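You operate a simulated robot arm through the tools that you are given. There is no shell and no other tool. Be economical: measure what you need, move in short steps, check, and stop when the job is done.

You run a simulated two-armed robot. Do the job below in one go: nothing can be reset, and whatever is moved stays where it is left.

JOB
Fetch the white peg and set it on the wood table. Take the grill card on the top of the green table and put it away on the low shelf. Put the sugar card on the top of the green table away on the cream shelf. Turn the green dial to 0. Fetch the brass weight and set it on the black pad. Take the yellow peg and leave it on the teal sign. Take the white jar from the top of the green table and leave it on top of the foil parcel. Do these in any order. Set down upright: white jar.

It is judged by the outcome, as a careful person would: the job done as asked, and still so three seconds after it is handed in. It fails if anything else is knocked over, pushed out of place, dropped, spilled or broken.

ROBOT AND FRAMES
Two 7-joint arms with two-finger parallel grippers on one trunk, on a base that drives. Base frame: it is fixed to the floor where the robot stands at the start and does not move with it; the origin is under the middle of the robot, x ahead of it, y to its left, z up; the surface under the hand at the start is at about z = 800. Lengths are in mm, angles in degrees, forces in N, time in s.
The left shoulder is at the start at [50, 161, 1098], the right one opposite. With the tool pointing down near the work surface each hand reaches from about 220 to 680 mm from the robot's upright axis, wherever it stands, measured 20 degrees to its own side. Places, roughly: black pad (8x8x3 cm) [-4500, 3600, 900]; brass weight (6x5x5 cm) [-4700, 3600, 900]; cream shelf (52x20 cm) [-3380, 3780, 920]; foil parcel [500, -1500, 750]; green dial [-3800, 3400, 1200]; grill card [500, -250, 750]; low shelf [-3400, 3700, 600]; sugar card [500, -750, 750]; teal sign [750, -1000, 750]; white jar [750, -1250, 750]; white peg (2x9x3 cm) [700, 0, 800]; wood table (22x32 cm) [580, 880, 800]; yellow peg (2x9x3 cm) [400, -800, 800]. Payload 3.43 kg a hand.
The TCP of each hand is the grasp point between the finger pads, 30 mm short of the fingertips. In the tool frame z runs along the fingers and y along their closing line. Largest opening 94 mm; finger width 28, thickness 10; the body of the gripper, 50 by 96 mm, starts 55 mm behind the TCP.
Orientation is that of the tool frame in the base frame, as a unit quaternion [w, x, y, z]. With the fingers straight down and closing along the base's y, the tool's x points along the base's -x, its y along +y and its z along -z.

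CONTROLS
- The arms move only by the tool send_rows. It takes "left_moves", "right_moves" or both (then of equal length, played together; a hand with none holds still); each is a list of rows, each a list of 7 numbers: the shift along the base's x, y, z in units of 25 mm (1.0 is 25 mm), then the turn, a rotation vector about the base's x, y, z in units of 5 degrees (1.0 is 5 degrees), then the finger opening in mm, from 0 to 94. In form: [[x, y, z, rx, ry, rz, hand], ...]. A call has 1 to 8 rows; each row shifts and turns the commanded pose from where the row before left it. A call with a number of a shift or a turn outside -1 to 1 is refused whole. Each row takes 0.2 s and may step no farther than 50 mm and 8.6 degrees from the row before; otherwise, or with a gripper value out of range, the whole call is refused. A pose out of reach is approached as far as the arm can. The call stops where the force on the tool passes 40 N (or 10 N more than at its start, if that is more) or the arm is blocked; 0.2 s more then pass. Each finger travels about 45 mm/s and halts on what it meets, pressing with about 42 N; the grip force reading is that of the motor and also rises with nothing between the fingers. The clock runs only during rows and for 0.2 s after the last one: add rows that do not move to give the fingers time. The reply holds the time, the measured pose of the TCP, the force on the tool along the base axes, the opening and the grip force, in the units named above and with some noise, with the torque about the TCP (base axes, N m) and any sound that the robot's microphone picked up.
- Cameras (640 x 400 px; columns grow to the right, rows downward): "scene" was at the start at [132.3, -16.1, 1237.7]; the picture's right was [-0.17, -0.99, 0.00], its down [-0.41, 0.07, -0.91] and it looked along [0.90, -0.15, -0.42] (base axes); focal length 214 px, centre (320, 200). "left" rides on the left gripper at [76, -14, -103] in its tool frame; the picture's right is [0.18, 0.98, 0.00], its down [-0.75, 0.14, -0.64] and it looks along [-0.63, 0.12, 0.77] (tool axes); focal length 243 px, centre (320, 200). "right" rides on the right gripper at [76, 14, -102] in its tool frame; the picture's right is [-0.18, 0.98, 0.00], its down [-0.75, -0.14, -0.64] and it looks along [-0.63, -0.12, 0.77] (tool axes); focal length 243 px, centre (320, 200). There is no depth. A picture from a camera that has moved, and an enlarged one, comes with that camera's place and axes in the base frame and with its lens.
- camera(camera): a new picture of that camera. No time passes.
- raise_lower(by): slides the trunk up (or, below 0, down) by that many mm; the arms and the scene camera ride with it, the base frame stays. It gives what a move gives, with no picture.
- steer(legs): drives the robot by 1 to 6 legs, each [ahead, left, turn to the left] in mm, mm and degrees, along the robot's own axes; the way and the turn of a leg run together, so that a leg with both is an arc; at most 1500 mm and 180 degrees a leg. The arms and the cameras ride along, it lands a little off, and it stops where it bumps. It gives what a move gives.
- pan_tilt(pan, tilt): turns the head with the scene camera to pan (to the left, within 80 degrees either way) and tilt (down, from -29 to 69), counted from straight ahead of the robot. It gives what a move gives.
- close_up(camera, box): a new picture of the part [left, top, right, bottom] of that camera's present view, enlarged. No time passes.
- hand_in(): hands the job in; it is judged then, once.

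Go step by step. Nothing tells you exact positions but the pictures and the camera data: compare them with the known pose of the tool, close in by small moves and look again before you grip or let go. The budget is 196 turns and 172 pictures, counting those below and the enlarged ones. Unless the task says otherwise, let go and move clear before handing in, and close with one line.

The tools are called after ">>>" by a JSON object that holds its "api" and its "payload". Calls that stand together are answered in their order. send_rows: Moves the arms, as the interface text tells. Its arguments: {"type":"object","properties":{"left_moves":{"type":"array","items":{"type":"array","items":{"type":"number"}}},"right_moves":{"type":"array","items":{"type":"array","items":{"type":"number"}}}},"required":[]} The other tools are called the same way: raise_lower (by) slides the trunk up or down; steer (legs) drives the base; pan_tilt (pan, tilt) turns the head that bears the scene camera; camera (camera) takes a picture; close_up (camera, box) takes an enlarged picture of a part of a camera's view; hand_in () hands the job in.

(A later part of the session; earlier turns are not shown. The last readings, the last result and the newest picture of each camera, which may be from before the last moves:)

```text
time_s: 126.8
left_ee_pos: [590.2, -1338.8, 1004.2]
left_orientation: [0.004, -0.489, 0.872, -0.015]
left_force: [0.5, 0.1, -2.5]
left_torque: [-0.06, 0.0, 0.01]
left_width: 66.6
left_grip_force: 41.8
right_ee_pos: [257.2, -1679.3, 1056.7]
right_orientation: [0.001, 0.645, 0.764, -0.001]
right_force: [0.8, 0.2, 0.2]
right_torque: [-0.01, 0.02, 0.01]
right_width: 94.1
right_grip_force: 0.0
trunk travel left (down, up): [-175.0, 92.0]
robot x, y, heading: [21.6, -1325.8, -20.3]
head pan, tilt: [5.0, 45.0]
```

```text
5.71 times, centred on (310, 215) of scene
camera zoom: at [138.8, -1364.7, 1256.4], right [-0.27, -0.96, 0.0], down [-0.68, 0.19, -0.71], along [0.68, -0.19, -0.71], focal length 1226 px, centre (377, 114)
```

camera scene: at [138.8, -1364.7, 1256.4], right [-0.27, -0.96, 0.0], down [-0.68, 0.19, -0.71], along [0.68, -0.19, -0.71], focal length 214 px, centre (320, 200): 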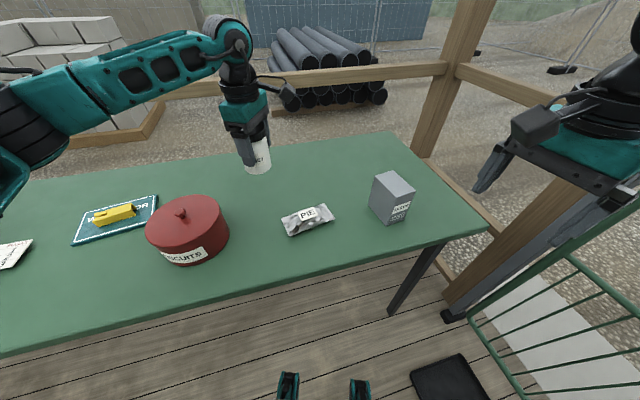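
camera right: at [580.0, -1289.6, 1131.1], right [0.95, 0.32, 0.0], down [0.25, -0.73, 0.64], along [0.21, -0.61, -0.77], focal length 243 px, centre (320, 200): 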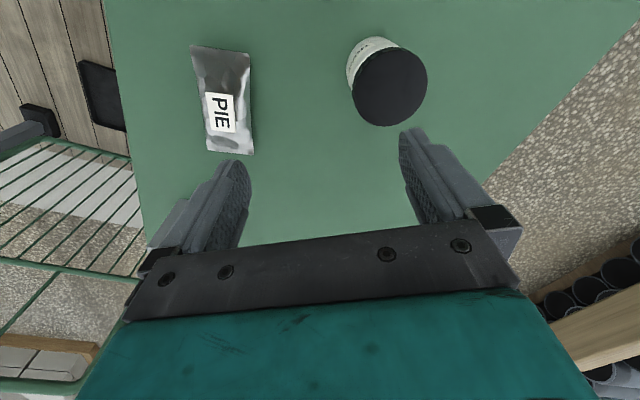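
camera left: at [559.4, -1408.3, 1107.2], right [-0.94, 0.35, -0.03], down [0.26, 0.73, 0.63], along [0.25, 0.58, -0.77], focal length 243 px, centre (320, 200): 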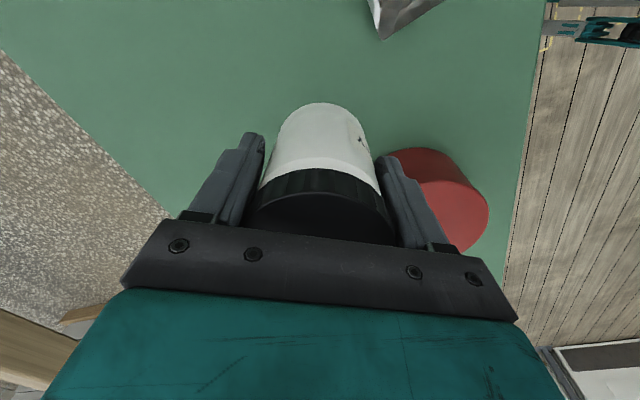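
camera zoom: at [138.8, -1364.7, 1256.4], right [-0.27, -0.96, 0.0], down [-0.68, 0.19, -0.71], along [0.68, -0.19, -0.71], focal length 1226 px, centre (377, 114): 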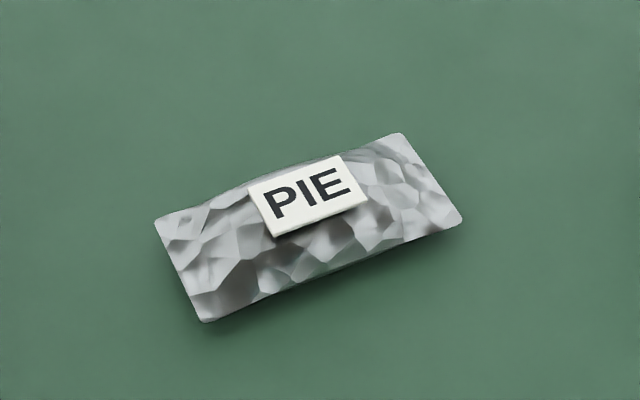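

Target: label centre ≈[505,-1435]. Move jar over it.

>>> {"api": "send_rows", "payload": {"left_moves": [[-0.85, -0.96, 0, 0, 0, 0, 40], [-0.85, -0.96, 0, 0, 0, 0, 40], [-0.85, -0.96, 0, 0, 0, 0, 40], [-0.85, -0.96, 0, 0, 0, 0, 40], [0, 0, -1, 0, 0, 0, 40], [0, 0, -1, 0, 0, 0, 40]]}}

>>> {"api": "camera", "payload": {"camera": "left"}}

>>> {"api": "close_up", "payload": {"camera": "scene", "box": [220, 130, 400, 260]}}

```text
time_s: 128.2
left_ee_pos: [502.8, -1434.4, 954.3]
left_orientation: [0.004, -0.489, 0.872, -0.015]
left_force: [-0.1, 0.0, -3.0]
left_torque: [0.02, 0.02, -0.01]
left_width: 66.8
left_grip_force: 41.7
right_ee_pos: [259.2, -1679.7, 1056.3]
right_orientation: [0.001, 0.645, 0.764, -0.001]
right_force: [-0.1, -0.6, 0.0]
right_torque: [-0.01, 0.0, 0.01]
right_width: 94.1
right_grip_force: 0.1
trunk travel left (down, up): [-175.0, 92.0]
robot x, y, heading: [20.5, -1333.6, -20.5]
head pan, tilt: [5.0, 45.0]
```

```text
121 pictures are left
camera left: at [473.8, -1503.5, 1057.8], right [-0.94, 0.35, -0.03], down [0.26, 0.73, 0.63], along [0.25, 0.58, -0.77], focal length 243 px, centre (320, 200)
```

left: 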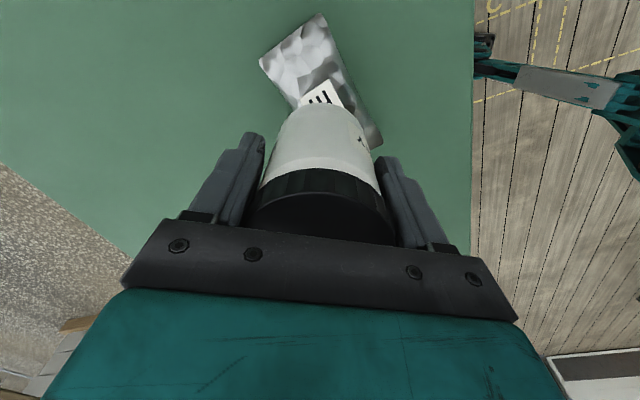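

```text
3.08 times, centred on (310, 195) of scene
camera zoom: at [138.9, -1364.7, 1256.3], right [-0.26, -0.96, 0.0], down [-0.68, 0.19, -0.71], along [0.68, -0.19, -0.71], focal length 660 px, centre (351, 215)
```

zoom: 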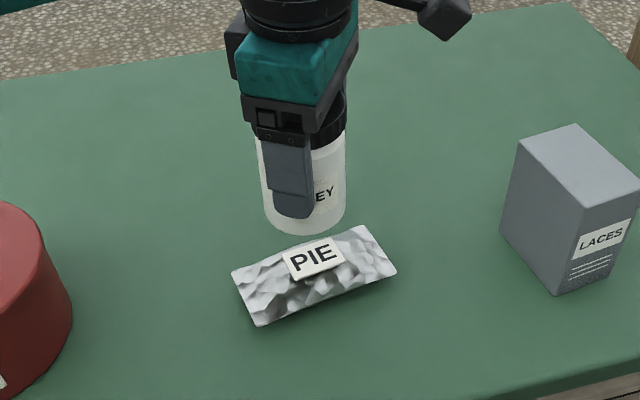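

Foil centre agrees (~[504,-1430]). Lower slowly.

>>> {"api": "send_rows", "payload": {"left_moves": [[0.05, 0.12, -0.8, 0, 0, 0, 40], [0, 0, -0.6, 0, 0, 0, 40], [0, 0, -0.3, 0, 0, 0, 40], [0, 0, -0.15, 0, 0, 0, 40], [0, 0, -0.15, 0, 0, 0, 40]]}}

>>> {"api": "close_up", "payload": {"camera": "scene", "box": [260, 160, 360, 250]}}

```text
time_s: 129.3
left_ee_pos: [503.8, -1431.5, 904.0]
left_orientation: [0.006, -0.49, 0.872, -0.015]
left_force: [0.0, 0.6, -3.3]
left_torque: [-0.04, 0.01, 0.0]
left_width: 66.7
left_grip_force: 41.9
right_ee_pos: [259.4, -1679.2, 1056.2]
right_orientation: [0.0, 0.645, 0.764, -0.001]
right_force: [0.4, 0.3, -0.4]
right_torque: [0.01, 0.0, 0.02]
right_width: 94.0
right_grip_force: 0.0
trunk travel left (down, up): [-175.0, 92.0]
robot x, y, heading: [26.4, -1326.6, -20.5]
head pan, tilt: [5.0, 45.0]
```

```text
4.44 times, centred on (310, 205) of scene
camera zoom: at [138.8, -1364.7, 1256.3], right [-0.26, -0.96, 0.0], down [-0.68, 0.19, -0.71], along [0.68, -0.19, -0.71], focal length 953 px, centre (364, 178)
```

zoom: 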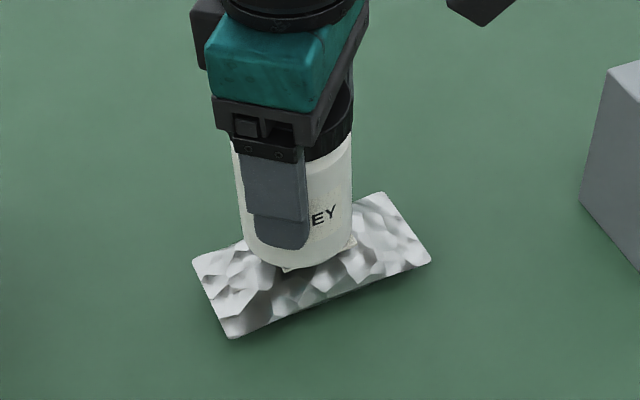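

>>> {"api": "send_rows", "payload": {"left_moves": [[0, 0, -0.15, 0, 0, 0, 40], [0, 0, -0.15, 0, 0, 0, 40], [0, 0, -0.1, 0, 0, 0, 40], [0, 0, 0, 0, 0, 0, 40]]}}

>>> {"api": "close_up", "payload": {"camera": "scene", "box": [260, 160, 360, 250]}}

```text
time_s: 130.3
left_ee_pos: [505.0, -1431.6, 900.0]
left_orientation: [0.007, -0.49, 0.872, -0.019]
left_force: [-0.1, 3.0, 32.2]
left_torque: [0.7, 0.56, -0.03]
left_width: 66.6
left_grip_force: 42.3
right_ee_pos: [257.5, -1678.6, 1058.1]
right_orientation: [0.001, 0.645, 0.764, 0.0]
right_force: [-0.2, -0.4, 0.1]
right_torque: [0.0, -0.01, 0.0]
right_width: 94.1
right_grip_force: 0.1
trunk travel left (down, up): [-175.0, 92.0]
robot x, y, heading: [21.0, -1326.9, -20.5]
head pan, tilt: [5.0, 45.0]
```

```text
4.44 times, centred on (310, 205) of scene
camera zoom: at [136.2, -1363.9, 1257.1], right [-0.26, -0.96, 0.0], down [-0.68, 0.19, -0.71], along [0.68, -0.19, -0.71], focal length 953 px, centre (364, 178)
```

zoom: 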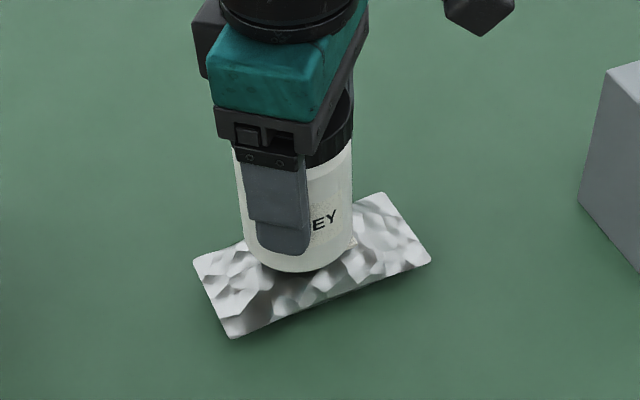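

Contact. Re-centre slightly (−4 mm y), set down again and loosen just a little to see whether it stands.

>>> {"api": "send_rows", "payload": {"left_moves": [[0, 0, 0.25, 0, 0, 0, 40], [0, -0.2, 0, 0, 0, 0, 40], [0, 0, -0.15, 0, 0, 0, 40], [0, 0, 0, 0, 0, 0, 40]]}}

>>> {"api": "send_rows", "payload": {"left_moves": [[0, 0, -0.05, 0, 0, 0, 40], [0, 0, 0, 0, 0, 0, 40]]}}

```text
time_s: 131.3
left_ee_pos: [504.7, -1434.9, 898.2]
left_orientation: [0.007, -0.491, 0.871, -0.017]
left_force: [-1.0, 9.2, 19.7]
left_torque: [0.79, 0.42, -0.07]
left_width: 66.9
left_grip_force: 42.1
right_ee_pos: [256.3, -1677.4, 1057.9]
right_orientation: [0.002, 0.645, 0.764, 0.0]
right_force: [0.9, 0.3, -0.3]
right_torque: [0.0, 0.02, -0.03]
right_width: 93.9
right_grip_force: 0.0
trunk travel left (down, up): [-175.0, 92.0]
robot x, y, heading: [19.1, -1330.2, -20.5]
head pan, tilt: [5.0, 45.0]
```

```text
time_s: 131.9
left_ee_pos: [505.0, -1436.0, 897.4]
left_orientation: [0.007, -0.491, 0.871, -0.017]
left_force: [0.4, 10.5, 28.7]
left_torque: [0.94, 0.51, -0.09]
left_width: 67.1
left_grip_force: 42.3
right_ee_pos: [257.5, -1678.8, 1057.5]
right_orientation: [0.001, 0.645, 0.764, -0.001]
right_force: [0.8, -0.2, -0.1]
right_torque: [-0.04, 0.01, -0.02]
right_width: 93.9
right_grip_force: 0.0
trunk travel left (down, up): [-175.0, 92.0]
robot x, y, heading: [19.4, -1326.9, -20.5]
head pan, tilt: [5.0, 45.0]
```

>>> {"api": "send_rows", "payload": {"left_moves": [[0, 0, 0.12, 0, 0, 0, 40], [0, 0, 0, 0, 0, 0, 40]]}}

>>> {"api": "close_up", "payload": {"camera": "scene", "box": [260, 160, 360, 250]}}

>>> {"api": "camera", "payload": {"camera": "left"}}

```text
time_s: 132.6
left_ee_pos: [504.9, -1435.8, 898.1]
left_orientation: [0.005, -0.49, 0.871, -0.016]
left_force: [3.3, 4.5, 13.4]
left_torque: [0.3, 0.0, -0.04]
left_width: 66.8
left_grip_force: 42.2
right_ee_pos: [257.6, -1677.7, 1057.1]
right_orientation: [0.002, 0.646, 0.764, -0.002]
right_force: [-0.6, -0.4, -0.2]
right_torque: [0.0, 0.01, -0.03]
right_width: 94.1
right_grip_force: 0.2
trunk travel left (down, up): [-175.0, 92.0]
robot x, y, heading: [21.6, -1328.7, -20.5]
head pan, tilt: [5.0, 45.0]
```

```text
4.44 times, centred on (310, 205) of scene
camera zoom: at [137.9, -1364.0, 1256.3], right [-0.26, -0.96, 0.0], down [-0.68, 0.19, -0.71], along [0.68, -0.19, -0.71], focal length 953 px, centre (364, 178)
```

zoom: 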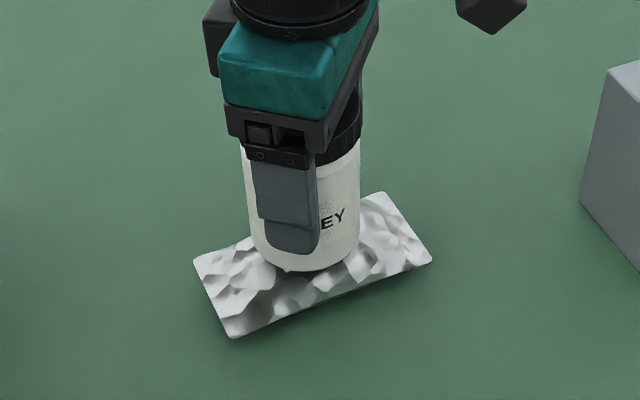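

```text
116 pictures are left
camera left: at [474.7, -1505.5, 1001.6], right [-0.94, 0.35, -0.03], down [0.25, 0.73, 0.63], along [0.25, 0.58, -0.77], focal length 243 px, centre (320, 200)
```

left: 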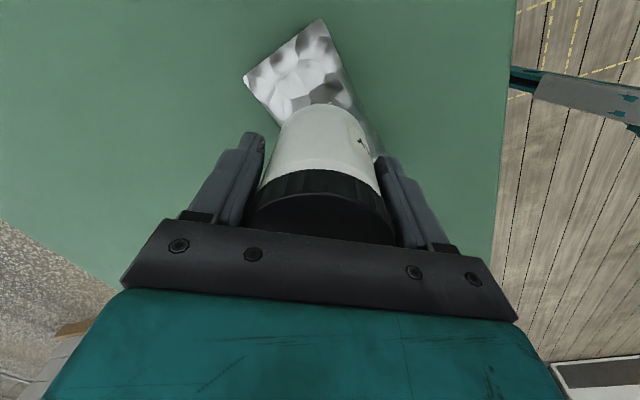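

Centred now. Loosen to 70 mm and check.

>>> {"api": "send_rows", "payload": {"left_moves": [[0, 0, 0, 0, 0, 0, 71], [0, 0, 0, 0, 0, 0, 71], [0, 0, 0, 0, 0, 0, 71], [0, 0, 0, 0, 0, 0, 71]]}}

>>> {"api": "close_up", "payload": {"camera": "scene", "box": [260, 160, 360, 250]}}

>>> {"api": "camera", "payload": {"camera": "left"}}

```text
time_s: 133.6
left_ee_pos: [504.8, -1437.1, 899.1]
left_orientation: [0.005, -0.49, 0.872, -0.015]
left_force: [-0.3, -0.5, 0.4]
left_torque: [-0.01, 0.0, 0.0]
left_width: 71.0
left_grip_force: 0.0
right_ee_pos: [259.1, -1679.1, 1054.9]
right_orientation: [0.001, 0.645, 0.764, -0.001]
right_force: [0.0, 0.6, 0.6]
right_torque: [-0.02, 0.02, -0.02]
right_width: 94.0
right_grip_force: 0.0
trunk travel left (down, up): [-175.0, 92.0]
robot x, y, heading: [19.7, -1330.5, -20.4]
head pan, tilt: [5.0, 45.0]
```

```text
4.44 times, centred on (310, 205) of scene
camera zoom: at [138.6, -1364.6, 1256.3], right [-0.26, -0.96, 0.0], down [-0.68, 0.19, -0.71], along [0.68, -0.19, -0.71], focal length 953 px, centre (364, 178)
```

zoom: 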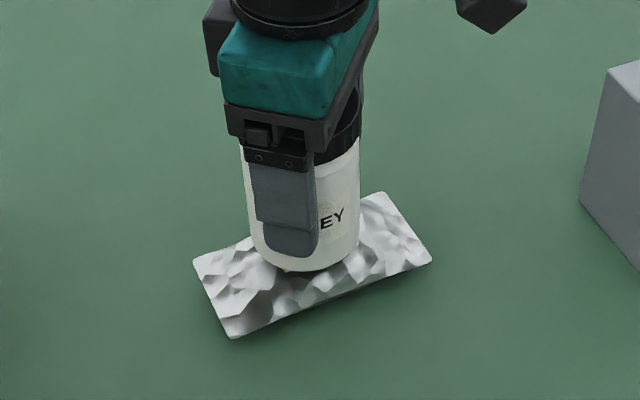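

```text
114 pictures are left
camera left: at [475.1, -1505.9, 1001.7], right [-0.94, 0.35, -0.03], down [0.26, 0.73, 0.63], along [0.25, 0.58, -0.77], focal length 243 px, centre (320, 200)
```

left: 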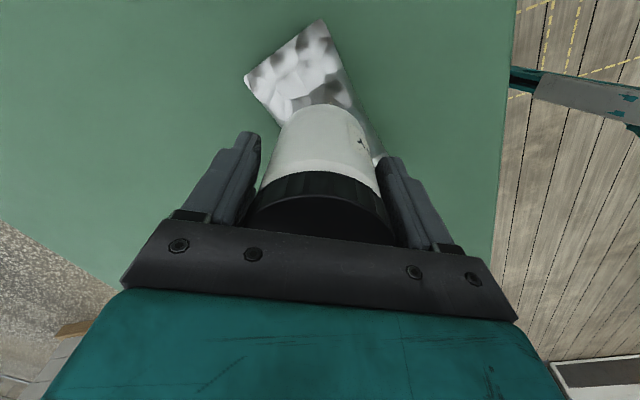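

It stands. Open fully and rise straight up.

>>> {"api": "send_rows", "payload": {"left_moves": [[0, 0, 0, 0, 0, 0, 92], [0, 0, 0, 0, 0, 0, 92], [0, 0, 0, 0, 0, 0, 92], [0, 0, 0.5, 0, 0, 0, 92], [0, 0, 1, 0, 0, 0, 92], [0, 0, 1, 0, 0, 0, 92], [0, 0, 1, 0, 0, 0, 92], [0, 0, 1, 0, 0, 0, 92]]}}

>>> {"api": "camera", "payload": {"camera": "scene"}}

```text
time_s: 135.3
left_ee_pos: [505.8, -1436.6, 1010.7]
left_orientation: [0.005, -0.49, 0.872, -0.015]
left_force: [-0.1, -0.4, 0.1]
left_torque: [-0.01, 0.03, 0.04]
left_width: 92.0
left_grip_force: 0.2
right_ee_pos: [260.2, -1678.5, 1057.2]
right_orientation: [0.001, 0.645, 0.764, 0.0]
right_force: [-0.4, -0.4, -0.4]
right_torque: [-0.06, -0.01, 0.01]
right_width: 94.1
right_grip_force: 0.1
trunk travel left (down, up): [-175.0, 92.0]
robot x, y, heading: [18.3, -1326.5, -20.5]
head pan, tilt: [5.0, 45.0]
```

```text
113 pictures are left
camera scene: at [138.4, -1364.7, 1256.4], right [-0.26, -0.96, 0.0], down [-0.68, 0.19, -0.71], along [0.68, -0.19, -0.71], focal length 214 px, centre (320, 200)
```

scene: 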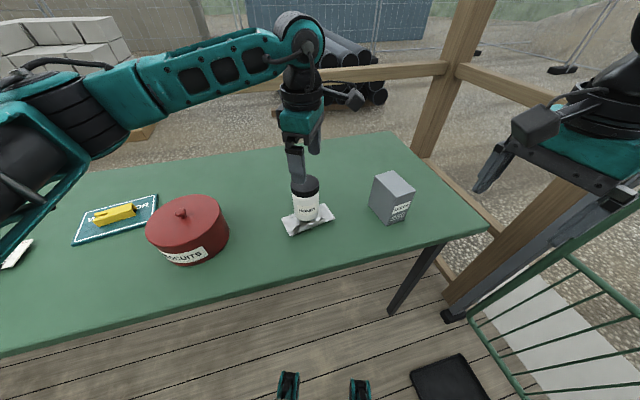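

Jar stands on the foil parcel. Raise up and go left to the sugar card.

>>> {"api": "raise_lower", "payload": {"by": 80}}

>>> {"api": "steer", "payload": {"legs": [[-200, 0, 20], [0, 750, 0]]}}

>>> {"api": "pan_tilt", "payload": {"pan": -12, "tilt": 42}}

>>> {"api": "camera", "payload": {"camera": "scene"}}

```text
time_s: 136.5
left_ee_pos: [505.2, -1436.7, 1090.4]
left_orientation: [0.005, -0.49, 0.871, -0.015]
left_force: [-0.6, 0.0, -0.1]
left_torque: [0.0, 0.01, 0.01]
left_width: 92.2
left_grip_force: 0.0
right_ee_pos: [258.2, -1678.3, 1136.0]
right_orientation: [0.001, 0.645, 0.764, 0.0]
right_force: [1.1, 0.2, 0.7]
right_torque: [0.02, 0.0, -0.01]
right_width: 93.9
right_grip_force: 0.1
trunk travel left (down, up): [-255.0, 12.0]
robot x, y, heading: [19.3, -1327.4, -20.4]
head pan, tilt: [5.0, 45.0]
```

```text
time_s: 144.8
left_ee_pos: [320.5, -470.0, 1090.7]
left_orientation: [0.007, -0.636, 0.771, -0.014]
left_force: [-0.3, 0.3, -0.5]
left_torque: [0.0, 0.03, -0.01]
left_width: 92.0
left_grip_force: 0.0
right_ee_pos: [173.0, -782.9, 1135.6]
right_orientation: [0.001, 0.5, 0.866, -0.001]
right_force: [0.0, -0.1, -0.4]
right_torque: [0.0, -0.02, 0.05]
right_width: 94.4
right_grip_force: 0.1
trunk travel left (down, up): [-255.0, 12.0]
robot x, y, heading: [-173.8, -538.0, 0.1]
head pan, tilt: [5.0, 45.0]
```

```text
time_s: 145.6
left_ee_pos: [320.3, -470.0, 1091.1]
left_orientation: [0.008, -0.636, 0.771, -0.014]
left_force: [-0.1, 0.5, 0.1]
left_torque: [-0.01, 0.02, -0.01]
left_width: 92.0
left_grip_force: 0.0
right_ee_pos: [172.5, -782.4, 1137.5]
right_orientation: [0.001, 0.5, 0.866, 0.001]
right_force: [0.0, -0.1, -0.1]
right_torque: [0.02, 0.02, -0.01]
right_width: 94.0
right_grip_force: 0.0
trunk travel left (down, up): [-255.0, 12.0]
robot x, y, heading: [-170.1, -535.5, 0.1]
head pan, tilt: [-12.0, 42.0]
```

```text
112 pictures are left
camera scene: at [-48.0, -554.5, 1340.7], right [-0.21, -0.98, 0.0], down [-0.65, 0.14, -0.74], along [0.73, -0.15, -0.67], focal length 214 px, centre (320, 200)
```

scene: 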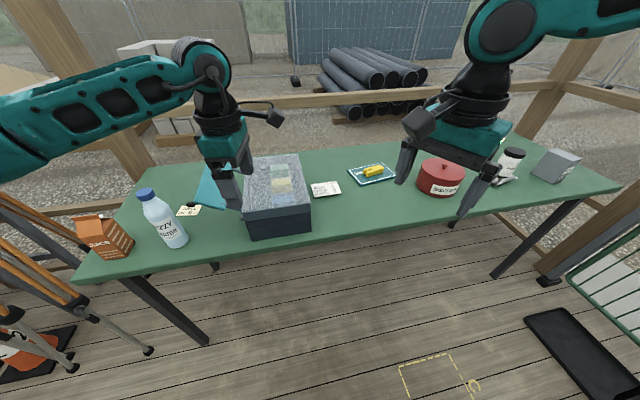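

>>> {"api": "close_up", "payload": {"camera": "scene", "box": [290, 160, 400, 230]}}

>>> {"api": "close_up", "payload": {"camera": "scene", "box": [130, 160, 240, 260]}}

```text
5.71 times, centred on (345, 195) of scene
camera zoom: at [-48.0, -554.5, 1340.7], right [-0.21, -0.98, 0.0], down [-0.65, 0.14, -0.74], along [0.73, -0.15, -0.67], focal length 1226 px, centre (177, 229)
```

zoom: 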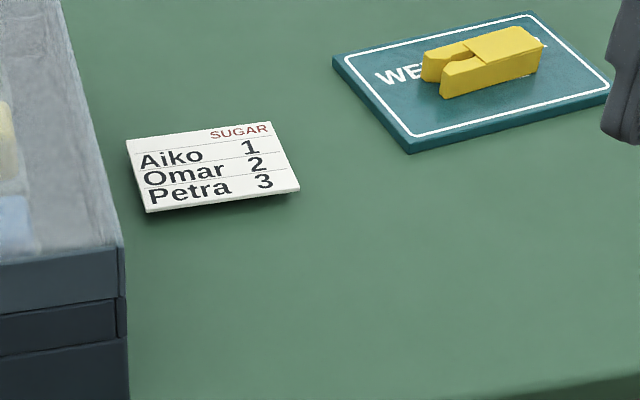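

```text
4.00 times, centred on (185, 210) of scene
camera zoom: at [-48.0, -554.5, 1340.7], right [-0.21, -0.98, 0.0], down [-0.65, 0.14, -0.74], along [0.73, -0.15, -0.67], focal length 858 px, centre (860, 160)
```

zoom: 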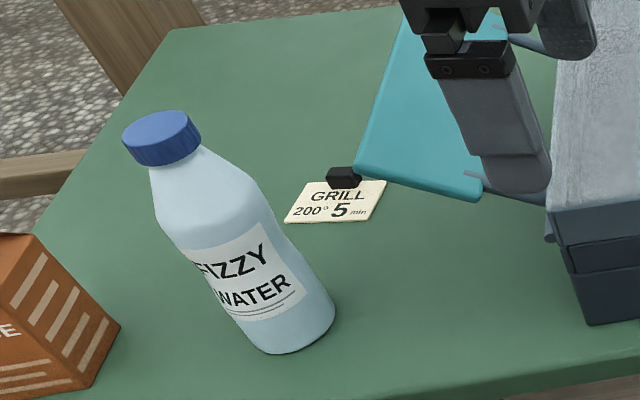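

Sugar card lies flat at about [595,-711], ~105×78 mm (short side along x), 40 mm from the cooler. Drive forward and bring the right hand over it, with twist −90.

>>> {"api": "steer", "payload": {"legs": [[165, 0, 0]]}}

>>> {"api": "send_rows", "payload": {"right_moves": [[0.8, 0.3, -0.2, 0, 0, -1, 94], [0.8, 0.3, -0.2, 0, 0, -1, 94], [0.8, 0.3, -0.2, 0, 0, -1, 94], [0.8, 0.3, -0.2, 0, 0, -1, 94], [0.8, 0.3, -0.2, 0, 0, -1, 94], [0.8, 0.3, -0.2, 0, 0, -1, 94], [0.8, 0.3, -0.2, 0, 0, 0, 94], [0.8, 0.3, -0.2, 0, 0, 0, 94]]}}

>>> {"api": "camera", "payload": {"camera": "right"}}

```text
time_s: 147.0
left_ee_pos: [481.0, -471.2, 1089.9]
left_orientation: [0.007, -0.636, 0.771, -0.015]
left_force: [0.6, -0.1, -0.2]
left_torque: [-0.02, 0.03, 0.01]
left_width: 92.1
left_grip_force: 0.1
right_ee_pos: [334.3, -783.4, 1135.3]
right_orientation: [0.001, 0.501, 0.866, -0.001]
right_force: [0.8, -0.4, -0.4]
right_torque: [-0.05, 0.02, -0.02]
right_width: 94.0
right_grip_force: 0.0
trunk travel left (down, up): [-255.0, 12.0]
robot x, y, heading: [-8.2, -536.5, -0.3]
head pan, tilt: [-12.0, 42.0]
```

```text
time_s: 148.8
left_ee_pos: [481.1, -471.6, 1090.3]
left_orientation: [0.007, -0.636, 0.772, -0.014]
left_force: [-0.2, -0.8, -0.2]
left_torque: [0.02, 0.03, 0.01]
left_width: 91.8
left_grip_force: 0.1
right_ee_pos: [493.1, -724.0, 1095.1]
right_orientation: [0.001, 0.709, 0.706, -0.001]
right_force: [0.9, -0.6, -0.6]
right_torque: [-0.01, 0.0, 0.02]
right_width: 94.2
right_grip_force: 0.0
trunk travel left (down, up): [-255.0, 12.0]
robot x, y, heading: [-13.4, -535.8, 0.1]
head pan, tilt: [-12.0, 42.0]
```

```text
109 pictures are left
camera right: at [508.5, -648.7, 1197.5], right [0.98, -0.19, 0.0], down [-0.14, -0.75, 0.64], along [-0.12, -0.63, -0.77], focal length 243 px, centre (320, 200)
```

right: 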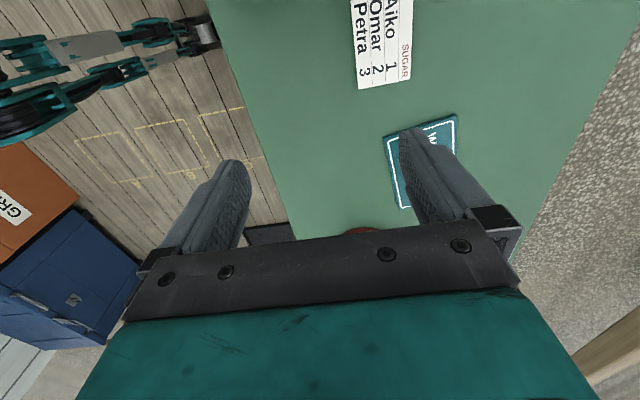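

>>> {"api": "send_rows", "payload": {"right_moves": [[0.7, 0, -1, 0, 0, 0, 94], [0.7, 0, -1, 0, 0, 0, 94], [0.7, 0.1, -1, 0, 0, 0, 94], [0.7, 0.1, -1, 0, 0, 0, 94], [0.7, 0.1, -0.5, 0, 0, 0, 94], [0.6, 0.1, -0.5, 0, 0, 0, 94]]}}

>>> {"api": "camera", "payload": {"camera": "right"}}

```text
time_s: 150.2
left_ee_pos: [480.4, -471.1, 1090.9]
left_orientation: [0.007, -0.636, 0.772, -0.014]
left_force: [-0.6, -0.1, 0.3]
left_torque: [0.01, -0.03, -0.02]
left_width: 92.0
left_grip_force: 0.1
right_ee_pos: [511.0, -773.9, 1010.4]
right_orientation: [0.0, 0.708, 0.707, 0.001]
right_force: [0.4, -0.1, -0.3]
right_torque: [0.02, 0.03, -0.03]
right_width: 94.2
right_grip_force: 0.0
right hand out of reach, approached as far as the arm can: row 1, 2, 3, 4, 5, 6
trunk travel left (down, up): [-255.0, 12.0]
robot x, y, heading: [-13.0, -535.2, -0.2]
head pan, tilt: [-12.0, 42.0]
```

```text
108 pictures are left
camera right: at [526.5, -698.4, 1111.8], right [0.98, -0.19, 0.0], down [-0.14, -0.75, 0.64], along [-0.12, -0.63, -0.77], focal length 243 px, centre (320, 200)
```

right: 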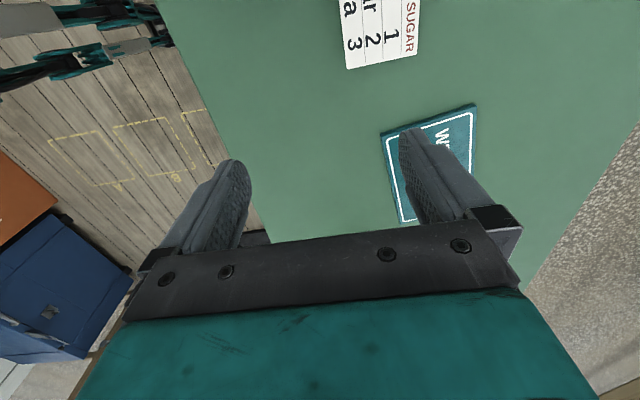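

The right arm stalls in an elbow-high posture. I'll try re-posturing once: pull in close and low before extending.

>>> {"api": "send_rows", "payload": {"right_moves": [[-1, 1, 1, 0, 0, -1, 94], [-1, 1, 1, 0, 0, -1, 94], [-1, 1, 1, 0, 0, -1, 94], [-1, 1, 1, 0, 0, -1, 94], [-1, 0.5, 0.5, 0, 0, 0, 94], [-1, 0, 0, 0, 0, 0, 94], [-1, 0, 0, 0, 0, 0, 94]]}}

>>> {"api": "pan_tilt", "payload": {"pan": -35, "tilt": 15}}

>>> {"api": "camera", "payload": {"camera": "scene"}}

>>> {"api": "pan_tilt", "payload": {"pan": 35, "tilt": 15}}

>>> {"api": "camera", "payload": {"camera": "scene"}}

```text
time_s: 151.8
left_ee_pos: [479.8, -471.2, 1091.9]
left_orientation: [0.009, -0.635, 0.772, -0.014]
left_force: [-1.1, -0.4, 0.0]
left_torque: [0.03, 0.02, -0.01]
left_width: 92.1
left_grip_force: 0.1
right_ee_pos: [343.5, -683.7, 1129.2]
right_orientation: [-0.001, 0.819, 0.574, -0.001]
right_force: [-0.1, 0.6, 0.4]
right_torque: [-0.01, -0.01, 0.01]
right_width: 93.8
right_grip_force: 0.1
right hand out of reach, approached as far as the arm can: row 5, 6, 7
trunk travel left (down, up): [-255.0, 12.0]
robot x, y, heading: [-9.4, -537.9, -0.1]
head pan, tilt: [-12.0, 42.0]
```

```text
time_s: 152.7
left_ee_pos: [479.3, -471.8, 1090.5]
left_orientation: [0.008, -0.636, 0.772, -0.015]
left_force: [0.5, 1.2, 0.2]
left_torque: [0.02, 0.02, -0.03]
left_width: 92.2
left_grip_force: 0.0
right_ee_pos: [343.3, -685.4, 1128.7]
right_orientation: [-0.001, 0.819, 0.573, -0.001]
right_force: [-0.7, 0.1, 0.1]
right_torque: [0.03, 0.02, 0.02]
right_width: 94.0
right_grip_force: 0.0
trunk travel left (down, up): [-255.0, 12.0]
robot x, y, heading: [-11.3, -538.9, -0.1]
head pan, tilt: [-35.0, 15.0]
```

```text
107 pictures are left
camera scene: at [106.7, -591.2, 1383.1], right [-0.57, -0.82, 0.0], down [-0.21, 0.15, -0.97], along [0.79, -0.56, -0.26], focal length 214 px, centre (320, 200)
```

scene: 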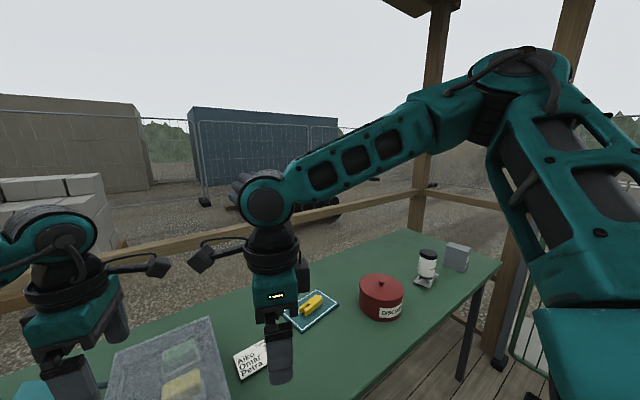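

```text
time_s: 154.1
left_ee_pos: [479.9, -470.6, 1091.4]
left_orientation: [0.008, -0.636, 0.772, -0.014]
left_force: [-0.3, 0.2, -0.6]
left_torque: [0.0, 0.0, -0.02]
left_width: 92.0
left_grip_force: 0.0
right_ee_pos: [343.3, -684.1, 1129.4]
right_orientation: [0.0, 0.819, 0.573, 0.0]
right_force: [0.0, 0.3, 0.8]
right_torque: [-0.01, 0.0, 0.0]
right_width: 93.7
right_grip_force: 0.0
trunk travel left (down, up): [-255.0, 12.0]
robot x, y, heading: [-14.3, -539.1, -0.1]
head pan, tilt: [35.0, 15.0]
```

```text
106 pictures are left
camera scene: at [106.9, -484.2, 1383.2], right [0.57, -0.82, 0.0], down [-0.21, -0.15, -0.97], along [0.79, 0.55, -0.26], focal length 214 px, centre (320, 200)
```

scene: 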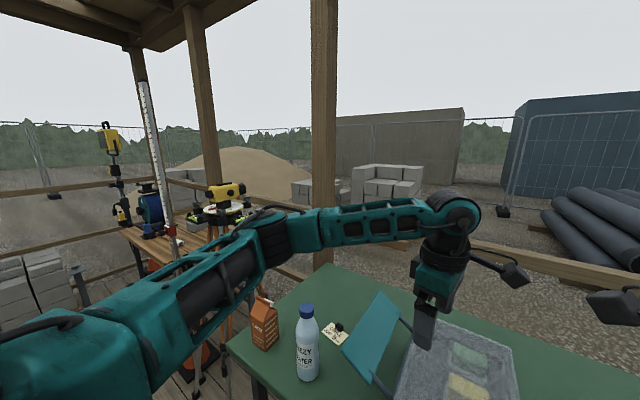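

Plan: leave the right arm in a reachable high pose over the card and lower it with the trunk instead. First re-pose right hand, and lift/retract the left hand so it clears the cooler when the trunk goes down.

>>> {"api": "send_rows", "payload": {"right_moves": [[0.85, -0.2, -0.2, 0, 0, 0.6, 94], [0.85, -0.2, -0.2, 0, 0, 0.6, 94], [0.85, -0.2, -0.2, 0, 0, 0.6, 94], [0.85, -0.2, -0.2, 0, 0, 0.6, 94], [0.85, -0.2, -0.2, 0, 0, 0.6, 94], [0.85, -0.2, -0.2, 0, 0, 0.6, 94], [0.85, -0.2, -0.2, 0, 0, 0.4, 94], [0, 0, 0, 0, 0, 0, 94]], "left_moves": [[-1, 0.5, 1, 0, 0, 0, 94], [-1, 0.5, 1, 0, 0, 0, 94], [-1, 0.5, 1, 0, 0, 0, 94], [-1, 0.5, 1, 0, 0, 0, 94], [-0.5, 0, 1, 0, 0, 0, 94], [-0.5, 0, 1, 0, 0, 0, 94], [0, 0, 1, 0, 0, 0, 94], [0, 0, 1, 0, 0, 0, 94]]}}

>>> {"api": "camera", "payload": {"camera": "right"}}

```text
time_s: 155.9
left_ee_pos: [355.0, -421.0, 1292.7]
left_orientation: [0.008, -0.636, 0.771, -0.015]
left_force: [-0.5, 0.4, 0.7]
left_torque: [-0.01, -0.06, 0.07]
left_width: 93.9
left_grip_force: 0.1
right_ee_pos: [491.7, -721.5, 1093.4]
right_orientation: [0.001, 0.707, 0.707, -0.001]
right_force: [0.0, 0.6, 0.5]
right_torque: [-0.03, 0.01, 0.01]
right_width: 94.1
right_grip_force: 0.0
trunk travel left (down, up): [-255.0, 12.0]
robot x, y, heading: [-11.1, -536.4, -0.1]
head pan, tilt: [35.0, 15.0]
```

```text
105 pictures are left
camera right: at [506.4, -645.0, 1196.0], right [0.98, -0.18, 0.0], down [-0.14, -0.75, 0.64], along [-0.12, -0.63, -0.77], focal length 243 px, centre (320, 200)
```

right: 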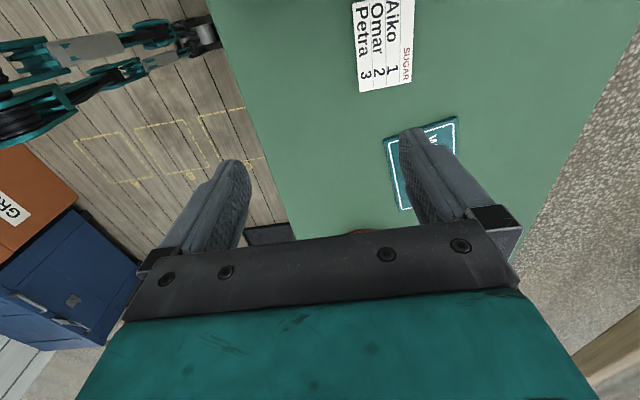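

Card centre ≈[588,-714]; cooler side at y=-621 (top 914). I'll grip at y≈-738 for camera clearance. Drive forward 96, right 17, then lower trunk 190 and look.

>>> {"api": "steer", "payload": {"legs": [[96, -17, 0]]}}

>>> {"api": "raise_lower", "payload": {"by": -180}}

>>> {"api": "camera", "payload": {"camera": "right"}}

>>> {"api": "pan_tilt", "payload": {"pan": -10, "tilt": 40}}

>>> {"api": "camera", "payload": {"camera": "scene"}}

```text
time_s: 157.0
left_ee_pos: [450.4, -437.1, 1292.3]
left_orientation: [0.008, -0.636, 0.772, -0.014]
left_force: [0.7, -0.8, -0.3]
left_torque: [0.02, 0.06, 0.0]
left_width: 93.9
left_grip_force: 0.0
right_ee_pos: [587.3, -738.1, 1093.6]
right_orientation: [0.001, 0.707, 0.707, 0.0]
right_force: [-0.1, 0.5, 0.0]
right_torque: [0.03, -0.02, -0.02]
right_width: 93.8
right_grip_force: 0.1
trunk travel left (down, up): [-255.0, 12.0]
robot x, y, heading: [83.0, -556.3, -0.3]
head pan, tilt: [35.0, 15.0]
```

```text
time_s: 159.0
left_ee_pos: [449.9, -437.2, 1110.7]
left_orientation: [0.008, -0.636, 0.772, -0.014]
left_force: [-0.6, 0.1, -0.3]
left_torque: [0.02, 0.04, 0.01]
left_width: 94.1
left_grip_force: 0.1
right_ee_pos: [585.9, -738.3, 913.7]
right_orientation: [0.001, 0.707, 0.707, -0.001]
right_force: [-0.2, -0.7, -0.4]
right_torque: [-0.03, -0.01, -0.02]
right_width: 94.2
right_grip_force: 0.1
trunk travel left (down, up): [-75.0, 192.0]
robot x, y, heading: [85.2, -559.4, -0.1]
head pan, tilt: [35.0, 15.0]
```

```text
104 pictures are left
camera right: at [601.7, -661.5, 1016.0], right [0.98, -0.18, 0.0], down [-0.14, -0.75, 0.64], along [-0.12, -0.63, -0.77], focal length 243 px, centre (320, 200)
```

right: 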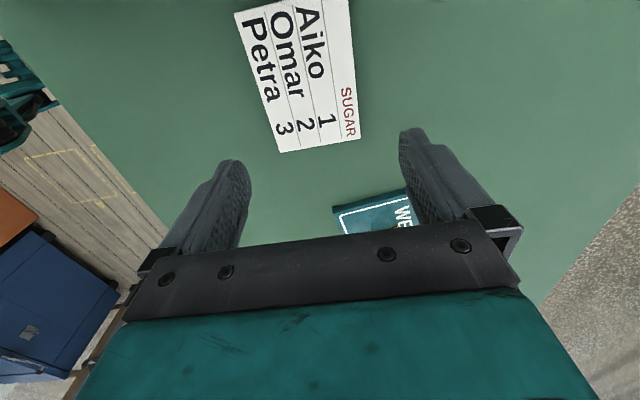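

```text
time_s: 160.2
left_ee_pos: [449.9, -437.9, 1112.7]
left_orientation: [0.009, -0.636, 0.772, -0.014]
left_force: [0.1, 0.6, -0.8]
left_torque: [-0.01, 0.0, 0.01]
left_width: 94.4
left_grip_force: 0.0
right_ee_pos: [587.1, -737.3, 913.3]
right_orientation: [0.001, 0.707, 0.707, -0.001]
right_force: [0.1, -0.1, -0.6]
right_torque: [-0.02, -0.02, -0.01]
right_width: 94.3
right_grip_force: 0.1
trunk travel left (down, up): [-75.0, 192.0]
robot x, y, heading: [80.9, -552.7, -0.1]
head pan, tilt: [-10.0, 40.0]
```

```text
103 pictures are left
camera scene: at [208.6, -569.5, 1163.7], right [-0.17, -0.98, 0.0], down [-0.63, 0.11, -0.77], along [0.75, -0.13, -0.64], focal length 214 px, centre (320, 200)
```

scene: 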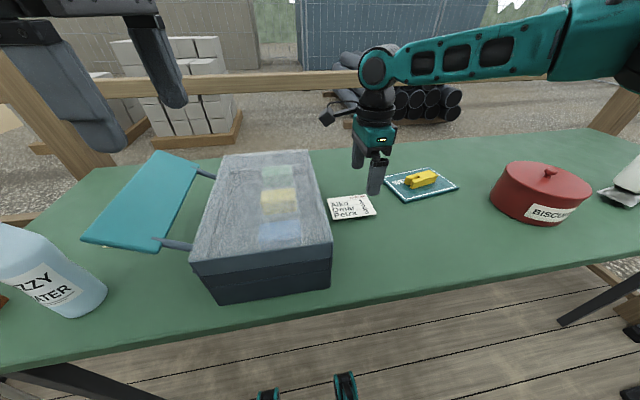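

Card spans x 541–620, so shift −5 mm in x. Lower trunk another 65, then check.

>>> {"api": "send_rows", "payload": {"right_moves": [[-0.22, 0.1, 0, 0, 0, 0, 94], [0, 0, 0, 0, 0, 0, 94]]}}

>>> {"api": "raise_lower", "payload": {"by": -68}}

>>> {"api": "camera", "payload": {"camera": "right"}}

```text
time_s: 160.8
left_ee_pos: [449.3, -437.8, 1111.9]
left_orientation: [0.009, -0.636, 0.771, -0.014]
left_force: [-0.7, 0.5, 0.8]
left_torque: [0.0, 0.0, 0.01]
left_width: 94.1
left_grip_force: 0.0
right_ee_pos: [580.0, -734.8, 912.9]
right_orientation: [0.001, 0.707, 0.707, -0.002]
right_force: [-0.2, -0.6, -0.5]
right_torque: [-0.02, 0.03, -0.02]
right_width: 94.0
right_grip_force: 0.1
trunk travel left (down, up): [-75.0, 192.0]
robot x, y, heading: [83.8, -558.2, 0.1]
head pan, tilt: [-10.0, 40.0]
```

```text
time_s: 161.8
left_ee_pos: [450.3, -438.1, 1044.0]
left_orientation: [0.008, -0.636, 0.771, -0.014]
left_force: [0.2, 0.1, 0.0]
left_torque: [0.03, 0.02, 0.03]
left_width: 93.7
left_grip_force: 0.1
right_ee_pos: [581.6, -734.5, 845.7]
right_orientation: [0.001, 0.708, 0.707, 0.0]
right_force: [0.1, -0.5, -0.2]
right_torque: [0.02, 0.01, -0.01]
right_width: 93.9
right_grip_force: 0.0
trunk travel left (down, up): [-7.0, 260.0]
robot x, y, heading: [83.9, -553.2, -0.0]
head pan, tilt: [-10.0, 40.0]
```

```text
102 pictures are left
camera right: at [595.7, -658.6, 947.5], right [0.98, -0.18, 0.0], down [-0.14, -0.75, 0.64], along [-0.12, -0.63, -0.77], focal length 243 px, centre (320, 200)
```

right: 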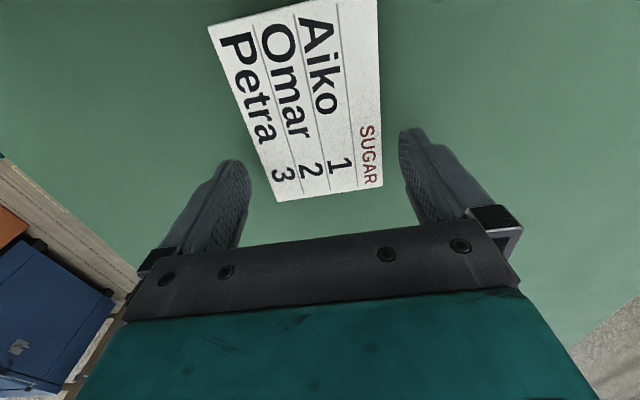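

Centered between fingers. Lower to the table by small steps.

>>> {"api": "send_rows", "payload": {"right_moves": [[0, 0, -0.3, 0, 0, 0, 94], [0, 0, -0.15, 0, 0, 0, 94], [0, 0, -0.1, 0, 0, 0, 94], [0, 0, 0, 0, 0, 0, 94]]}}

```text
time_s: 162.8
left_ee_pos: [451.6, -437.7, 1042.7]
left_orientation: [0.009, -0.636, 0.772, -0.015]
left_force: [-1.0, -0.4, 0.0]
left_torque: [-0.03, 0.04, -0.02]
left_width: 93.8
left_grip_force: 0.1
right_ee_pos: [580.4, -735.1, 831.2]
right_orientation: [0.0, 0.708, 0.707, -0.001]
right_force: [0.4, -0.1, -0.7]
right_torque: [0.0, 0.01, 0.0]
right_width: 94.1
right_grip_force: 0.0
trunk travel left (down, up): [-7.0, 260.0]
robot x, y, heading: [85.7, -555.7, -0.1]
head pan, tilt: [-10.0, 40.0]
```

Tips just above the table. Close.

>>> {"api": "send_rows", "payload": {"right_moves": [[0, 0, -0.03, 0, 0, 0, 94], [0, 0, 0, 0, 0, 0, 70], [0, 0, 0, 0, 0, 0, 70], [0, 0, 0, 0, 0, 0, 70], [0, 0, 0, 0, 0, 0, 70], [0, 0, 0, 0, 0, 0, 70]]}}

>>> {"api": "camera", "payload": {"camera": "right"}}

```text
time_s: 164.2
left_ee_pos: [449.7, -436.5, 1044.1]
left_orientation: [0.009, -0.636, 0.771, -0.015]
left_force: [0.2, 0.3, -0.2]
left_torque: [0.01, -0.03, -0.03]
left_width: 93.9
left_grip_force: 0.0
right_ee_pos: [580.5, -734.2, 831.5]
right_orientation: [0.001, 0.708, 0.707, -0.001]
right_force: [-0.1, -0.8, 0.5]
right_torque: [-0.03, -0.01, 0.01]
right_width: 73.7
right_grip_force: 42.0
trunk travel left (down, up): [-7.0, 260.0]
robot x, y, heading: [83.4, -556.1, 0.1]
head pan, tilt: [-10.0, 40.0]
```

```text
101 pictures are left
camera right: at [596.0, -658.7, 933.1], right [0.98, -0.18, 0.0], down [-0.14, -0.75, 0.64], along [-0.12, -0.63, -0.77], focal length 243 px, centre (320, 200)
```

right: 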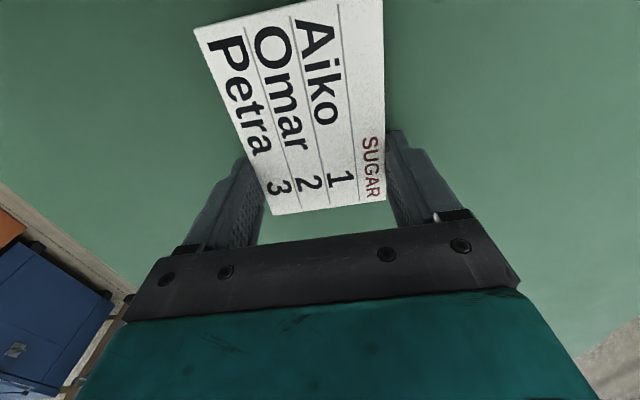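

Gripped on the card's edges. Lift a little with the arm and check.

>>> {"api": "send_rows", "payload": {"right_moves": [[0, 0, 0.4, 0, 0, 0, 55], [0, 0, 0.8, 0, 0, 0, 55], [0, 0, 0.8, 0, 0, 0, 55], [0, 0, 0, 0, 0, 0, 55]]}}

>>> {"api": "camera", "payload": {"camera": "right"}}

>>> {"api": "camera", "payload": {"camera": "scene"}}

```text
time_s: 165.2
left_ee_pos: [450.3, -436.6, 1044.0]
left_orientation: [0.008, -0.635, 0.772, -0.014]
left_force: [0.5, -0.8, -0.4]
left_torque: [0.0, -0.01, 0.0]
left_width: 94.1
left_grip_force: 0.0
right_ee_pos: [580.3, -733.5, 881.3]
right_orientation: [0.0, 0.706, 0.708, 0.0]
right_force: [0.5, 0.0, -1.1]
right_torque: [-0.02, 0.0, 0.0]
right_width: 73.7
right_grip_force: 41.9
trunk travel left (down, up): [-7.0, 260.0]
robot x, y, heading: [87.0, -553.6, -0.1]
head pan, tilt: [-10.0, 40.0]
```

```text
100 pictures are left
camera right: at [596.0, -657.8, 983.9], right [0.98, -0.18, 0.0], down [-0.14, -0.75, 0.64], along [-0.12, -0.63, -0.77], focal length 243 px, centre (320, 200)
```

right: 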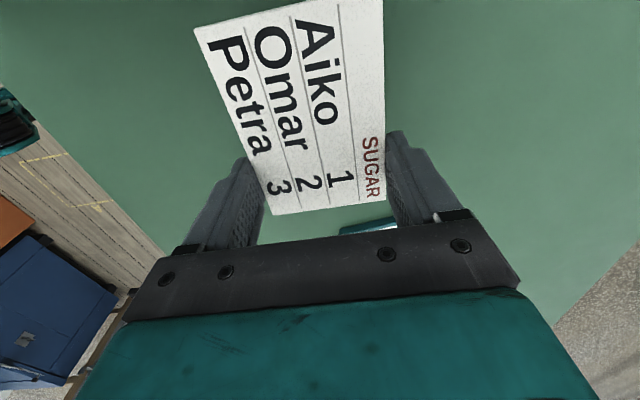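

```text
99 pictures are left
camera scene: at [208.6, -569.6, 1095.6], right [-0.17, -0.98, 0.0], down [-0.63, 0.11, -0.77], along [0.75, -0.13, -0.64], focal length 214 px, centre (320, 200)
```

scene: 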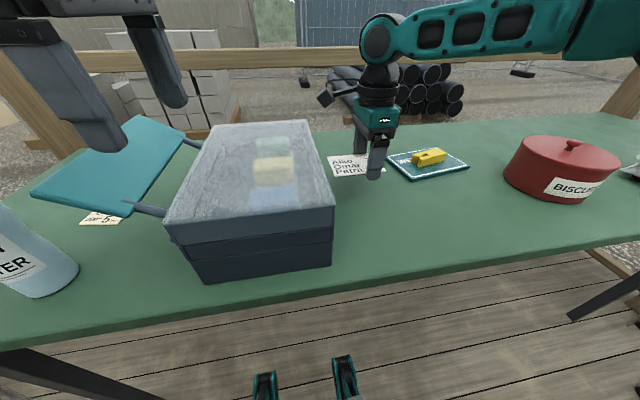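

Sugar card is held securely. Raise the trunk fully, back off a bit and sidestep left to the grill card (≈[581,-208]; cooler lid edge at y≈-323, z≈967).

>>> {"api": "raise_lower", "payload": {"by": 250}}

>>> {"api": "steer", "payload": {"legs": [[-90, 0, 0], [0, 150, 0]]}}

>>> {"api": "send_rows", "payload": {"left_moves": [[1, 0.3, -0.5, 0, 0, 1, 94], [1, 0.3, -0.5, 0, 0, 0, 94], [1, 0.3, -1, 0, 0, 0, 94], [1, 0.3, -1, 0, 0, 0, 94], [1, 0.3, -1, 0, 0, 0, 94], [1, 0.3, -1, 0, 0, 0, 94], [0.5, 0.3, -1, 0, 0, 0, 94], [0, 0, -1, 0, 0, 0, 94]]}}

>>> {"api": "camera", "payload": {"camera": "left"}}

>>> {"api": "pan_tilt", "payload": {"pan": 15, "tilt": 40}}

>>> {"api": "camera", "payload": {"camera": "scene"}}

```text
time_s: 167.8
left_ee_pos: [450.4, -437.5, 1293.1]
left_orientation: [0.008, -0.637, 0.771, -0.015]
left_force: [-0.1, 0.6, 0.9]
left_torque: [-0.01, 0.01, 0.02]
left_width: 94.0
left_grip_force: 0.1
right_ee_pos: [583.1, -732.8, 1131.2]
right_orientation: [0.001, 0.707, 0.707, -0.001]
right_force: [-0.2, -0.4, -0.3]
right_torque: [-0.01, 0.01, 0.0]
right_width: 73.6
right_grip_force: 41.9
trunk travel left (down, up): [-257.0, 10.0]
robot x, y, heading: [85.9, -554.4, -0.1]
head pan, tilt: [-10.0, 40.0]
```

```text
time_s: 170.5
left_ee_pos: [360.4, -287.0, 1292.8]
left_orientation: [0.008, -0.636, 0.772, -0.015]
left_force: [-0.2, 1.1, 0.1]
left_torque: [-0.01, 0.0, -0.03]
left_width: 93.9
left_grip_force: 0.0
right_ee_pos: [492.1, -583.7, 1132.3]
right_orientation: [0.0, 0.708, 0.706, 0.0]
right_force: [-0.7, -0.7, 0.1]
right_torque: [-0.01, -0.03, -0.01]
right_width: 73.7
right_grip_force: 41.5
trunk travel left (down, up): [-257.0, 10.0]
robot x, y, heading: [-4.2, -407.2, 0.1]
head pan, tilt: [-10.0, 40.0]
```

```text
time_s: 172.3
left_ee_pos: [525.0, -235.8, 1118.4]
left_orientation: [0.009, -0.669, 0.743, -0.014]
left_force: [-0.9, -0.5, 0.1]
left_torque: [-0.02, 0.01, -0.01]
left_width: 94.2
left_grip_force: 0.1
right_ee_pos: [492.5, -584.4, 1132.6]
right_orientation: [0.0, 0.708, 0.707, 0.0]
right_force: [-0.7, -0.7, -0.2]
right_torque: [-0.04, -0.01, 0.02]
right_width: 73.8
right_grip_force: 41.6
trunk travel left (down, up): [-257.0, 10.0]
robot x, y, heading: [-2.2, -404.7, 0.1]
head pan, tilt: [-10.0, 40.0]
```

```text
98 pictures are left
camera left: at [528.0, -311.8, 1220.5], right [-1.0, -0.08, -0.03], down [-0.08, 0.77, 0.63], along [-0.03, 0.63, -0.77], focal length 243 px, centre (320, 200)
```

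left: 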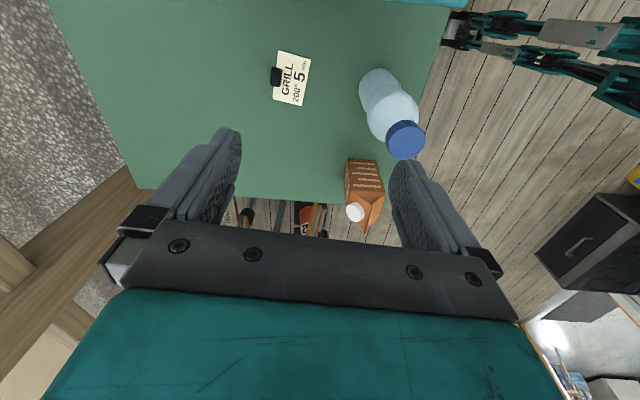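

```text
time_s: 173.2
left_ee_pos: [524.3, -237.1, 1119.2]
left_orientation: [0.01, -0.668, 0.744, -0.014]
left_force: [1.0, 0.0, 0.0]
left_torque: [-0.01, -0.01, 0.0]
left_width: 93.7
left_grip_force: 0.1
right_ee_pos: [492.4, -584.5, 1131.9]
right_orientation: [0.001, 0.708, 0.707, 0.0]
right_force: [0.0, -1.3, -0.8]
right_torque: [-0.04, 0.01, 0.0]
right_width: 73.7
right_grip_force: 42.5
trunk travel left (down, up): [-257.0, 10.0]
robot x, y, heading: [-5.0, -403.6, 0.0]
head pan, tilt: [15.0, 40.0]
```

```text
97 pictures are left
camera scene: at [118.1, -383.1, 1345.6], right [0.26, -0.97, 0.0], down [-0.62, -0.16, -0.77], along [0.74, 0.2, -0.64], focal length 214 px, centre (320, 200)
```

scene: 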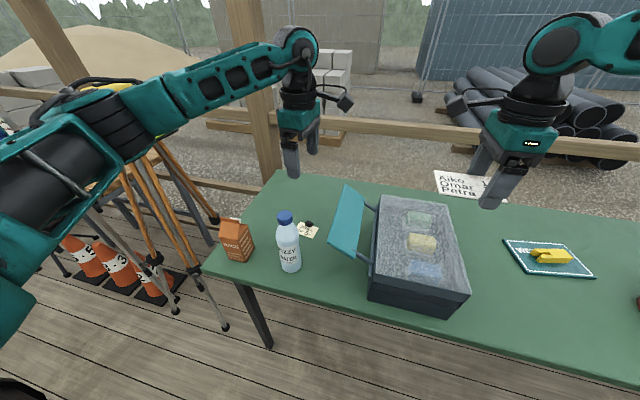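

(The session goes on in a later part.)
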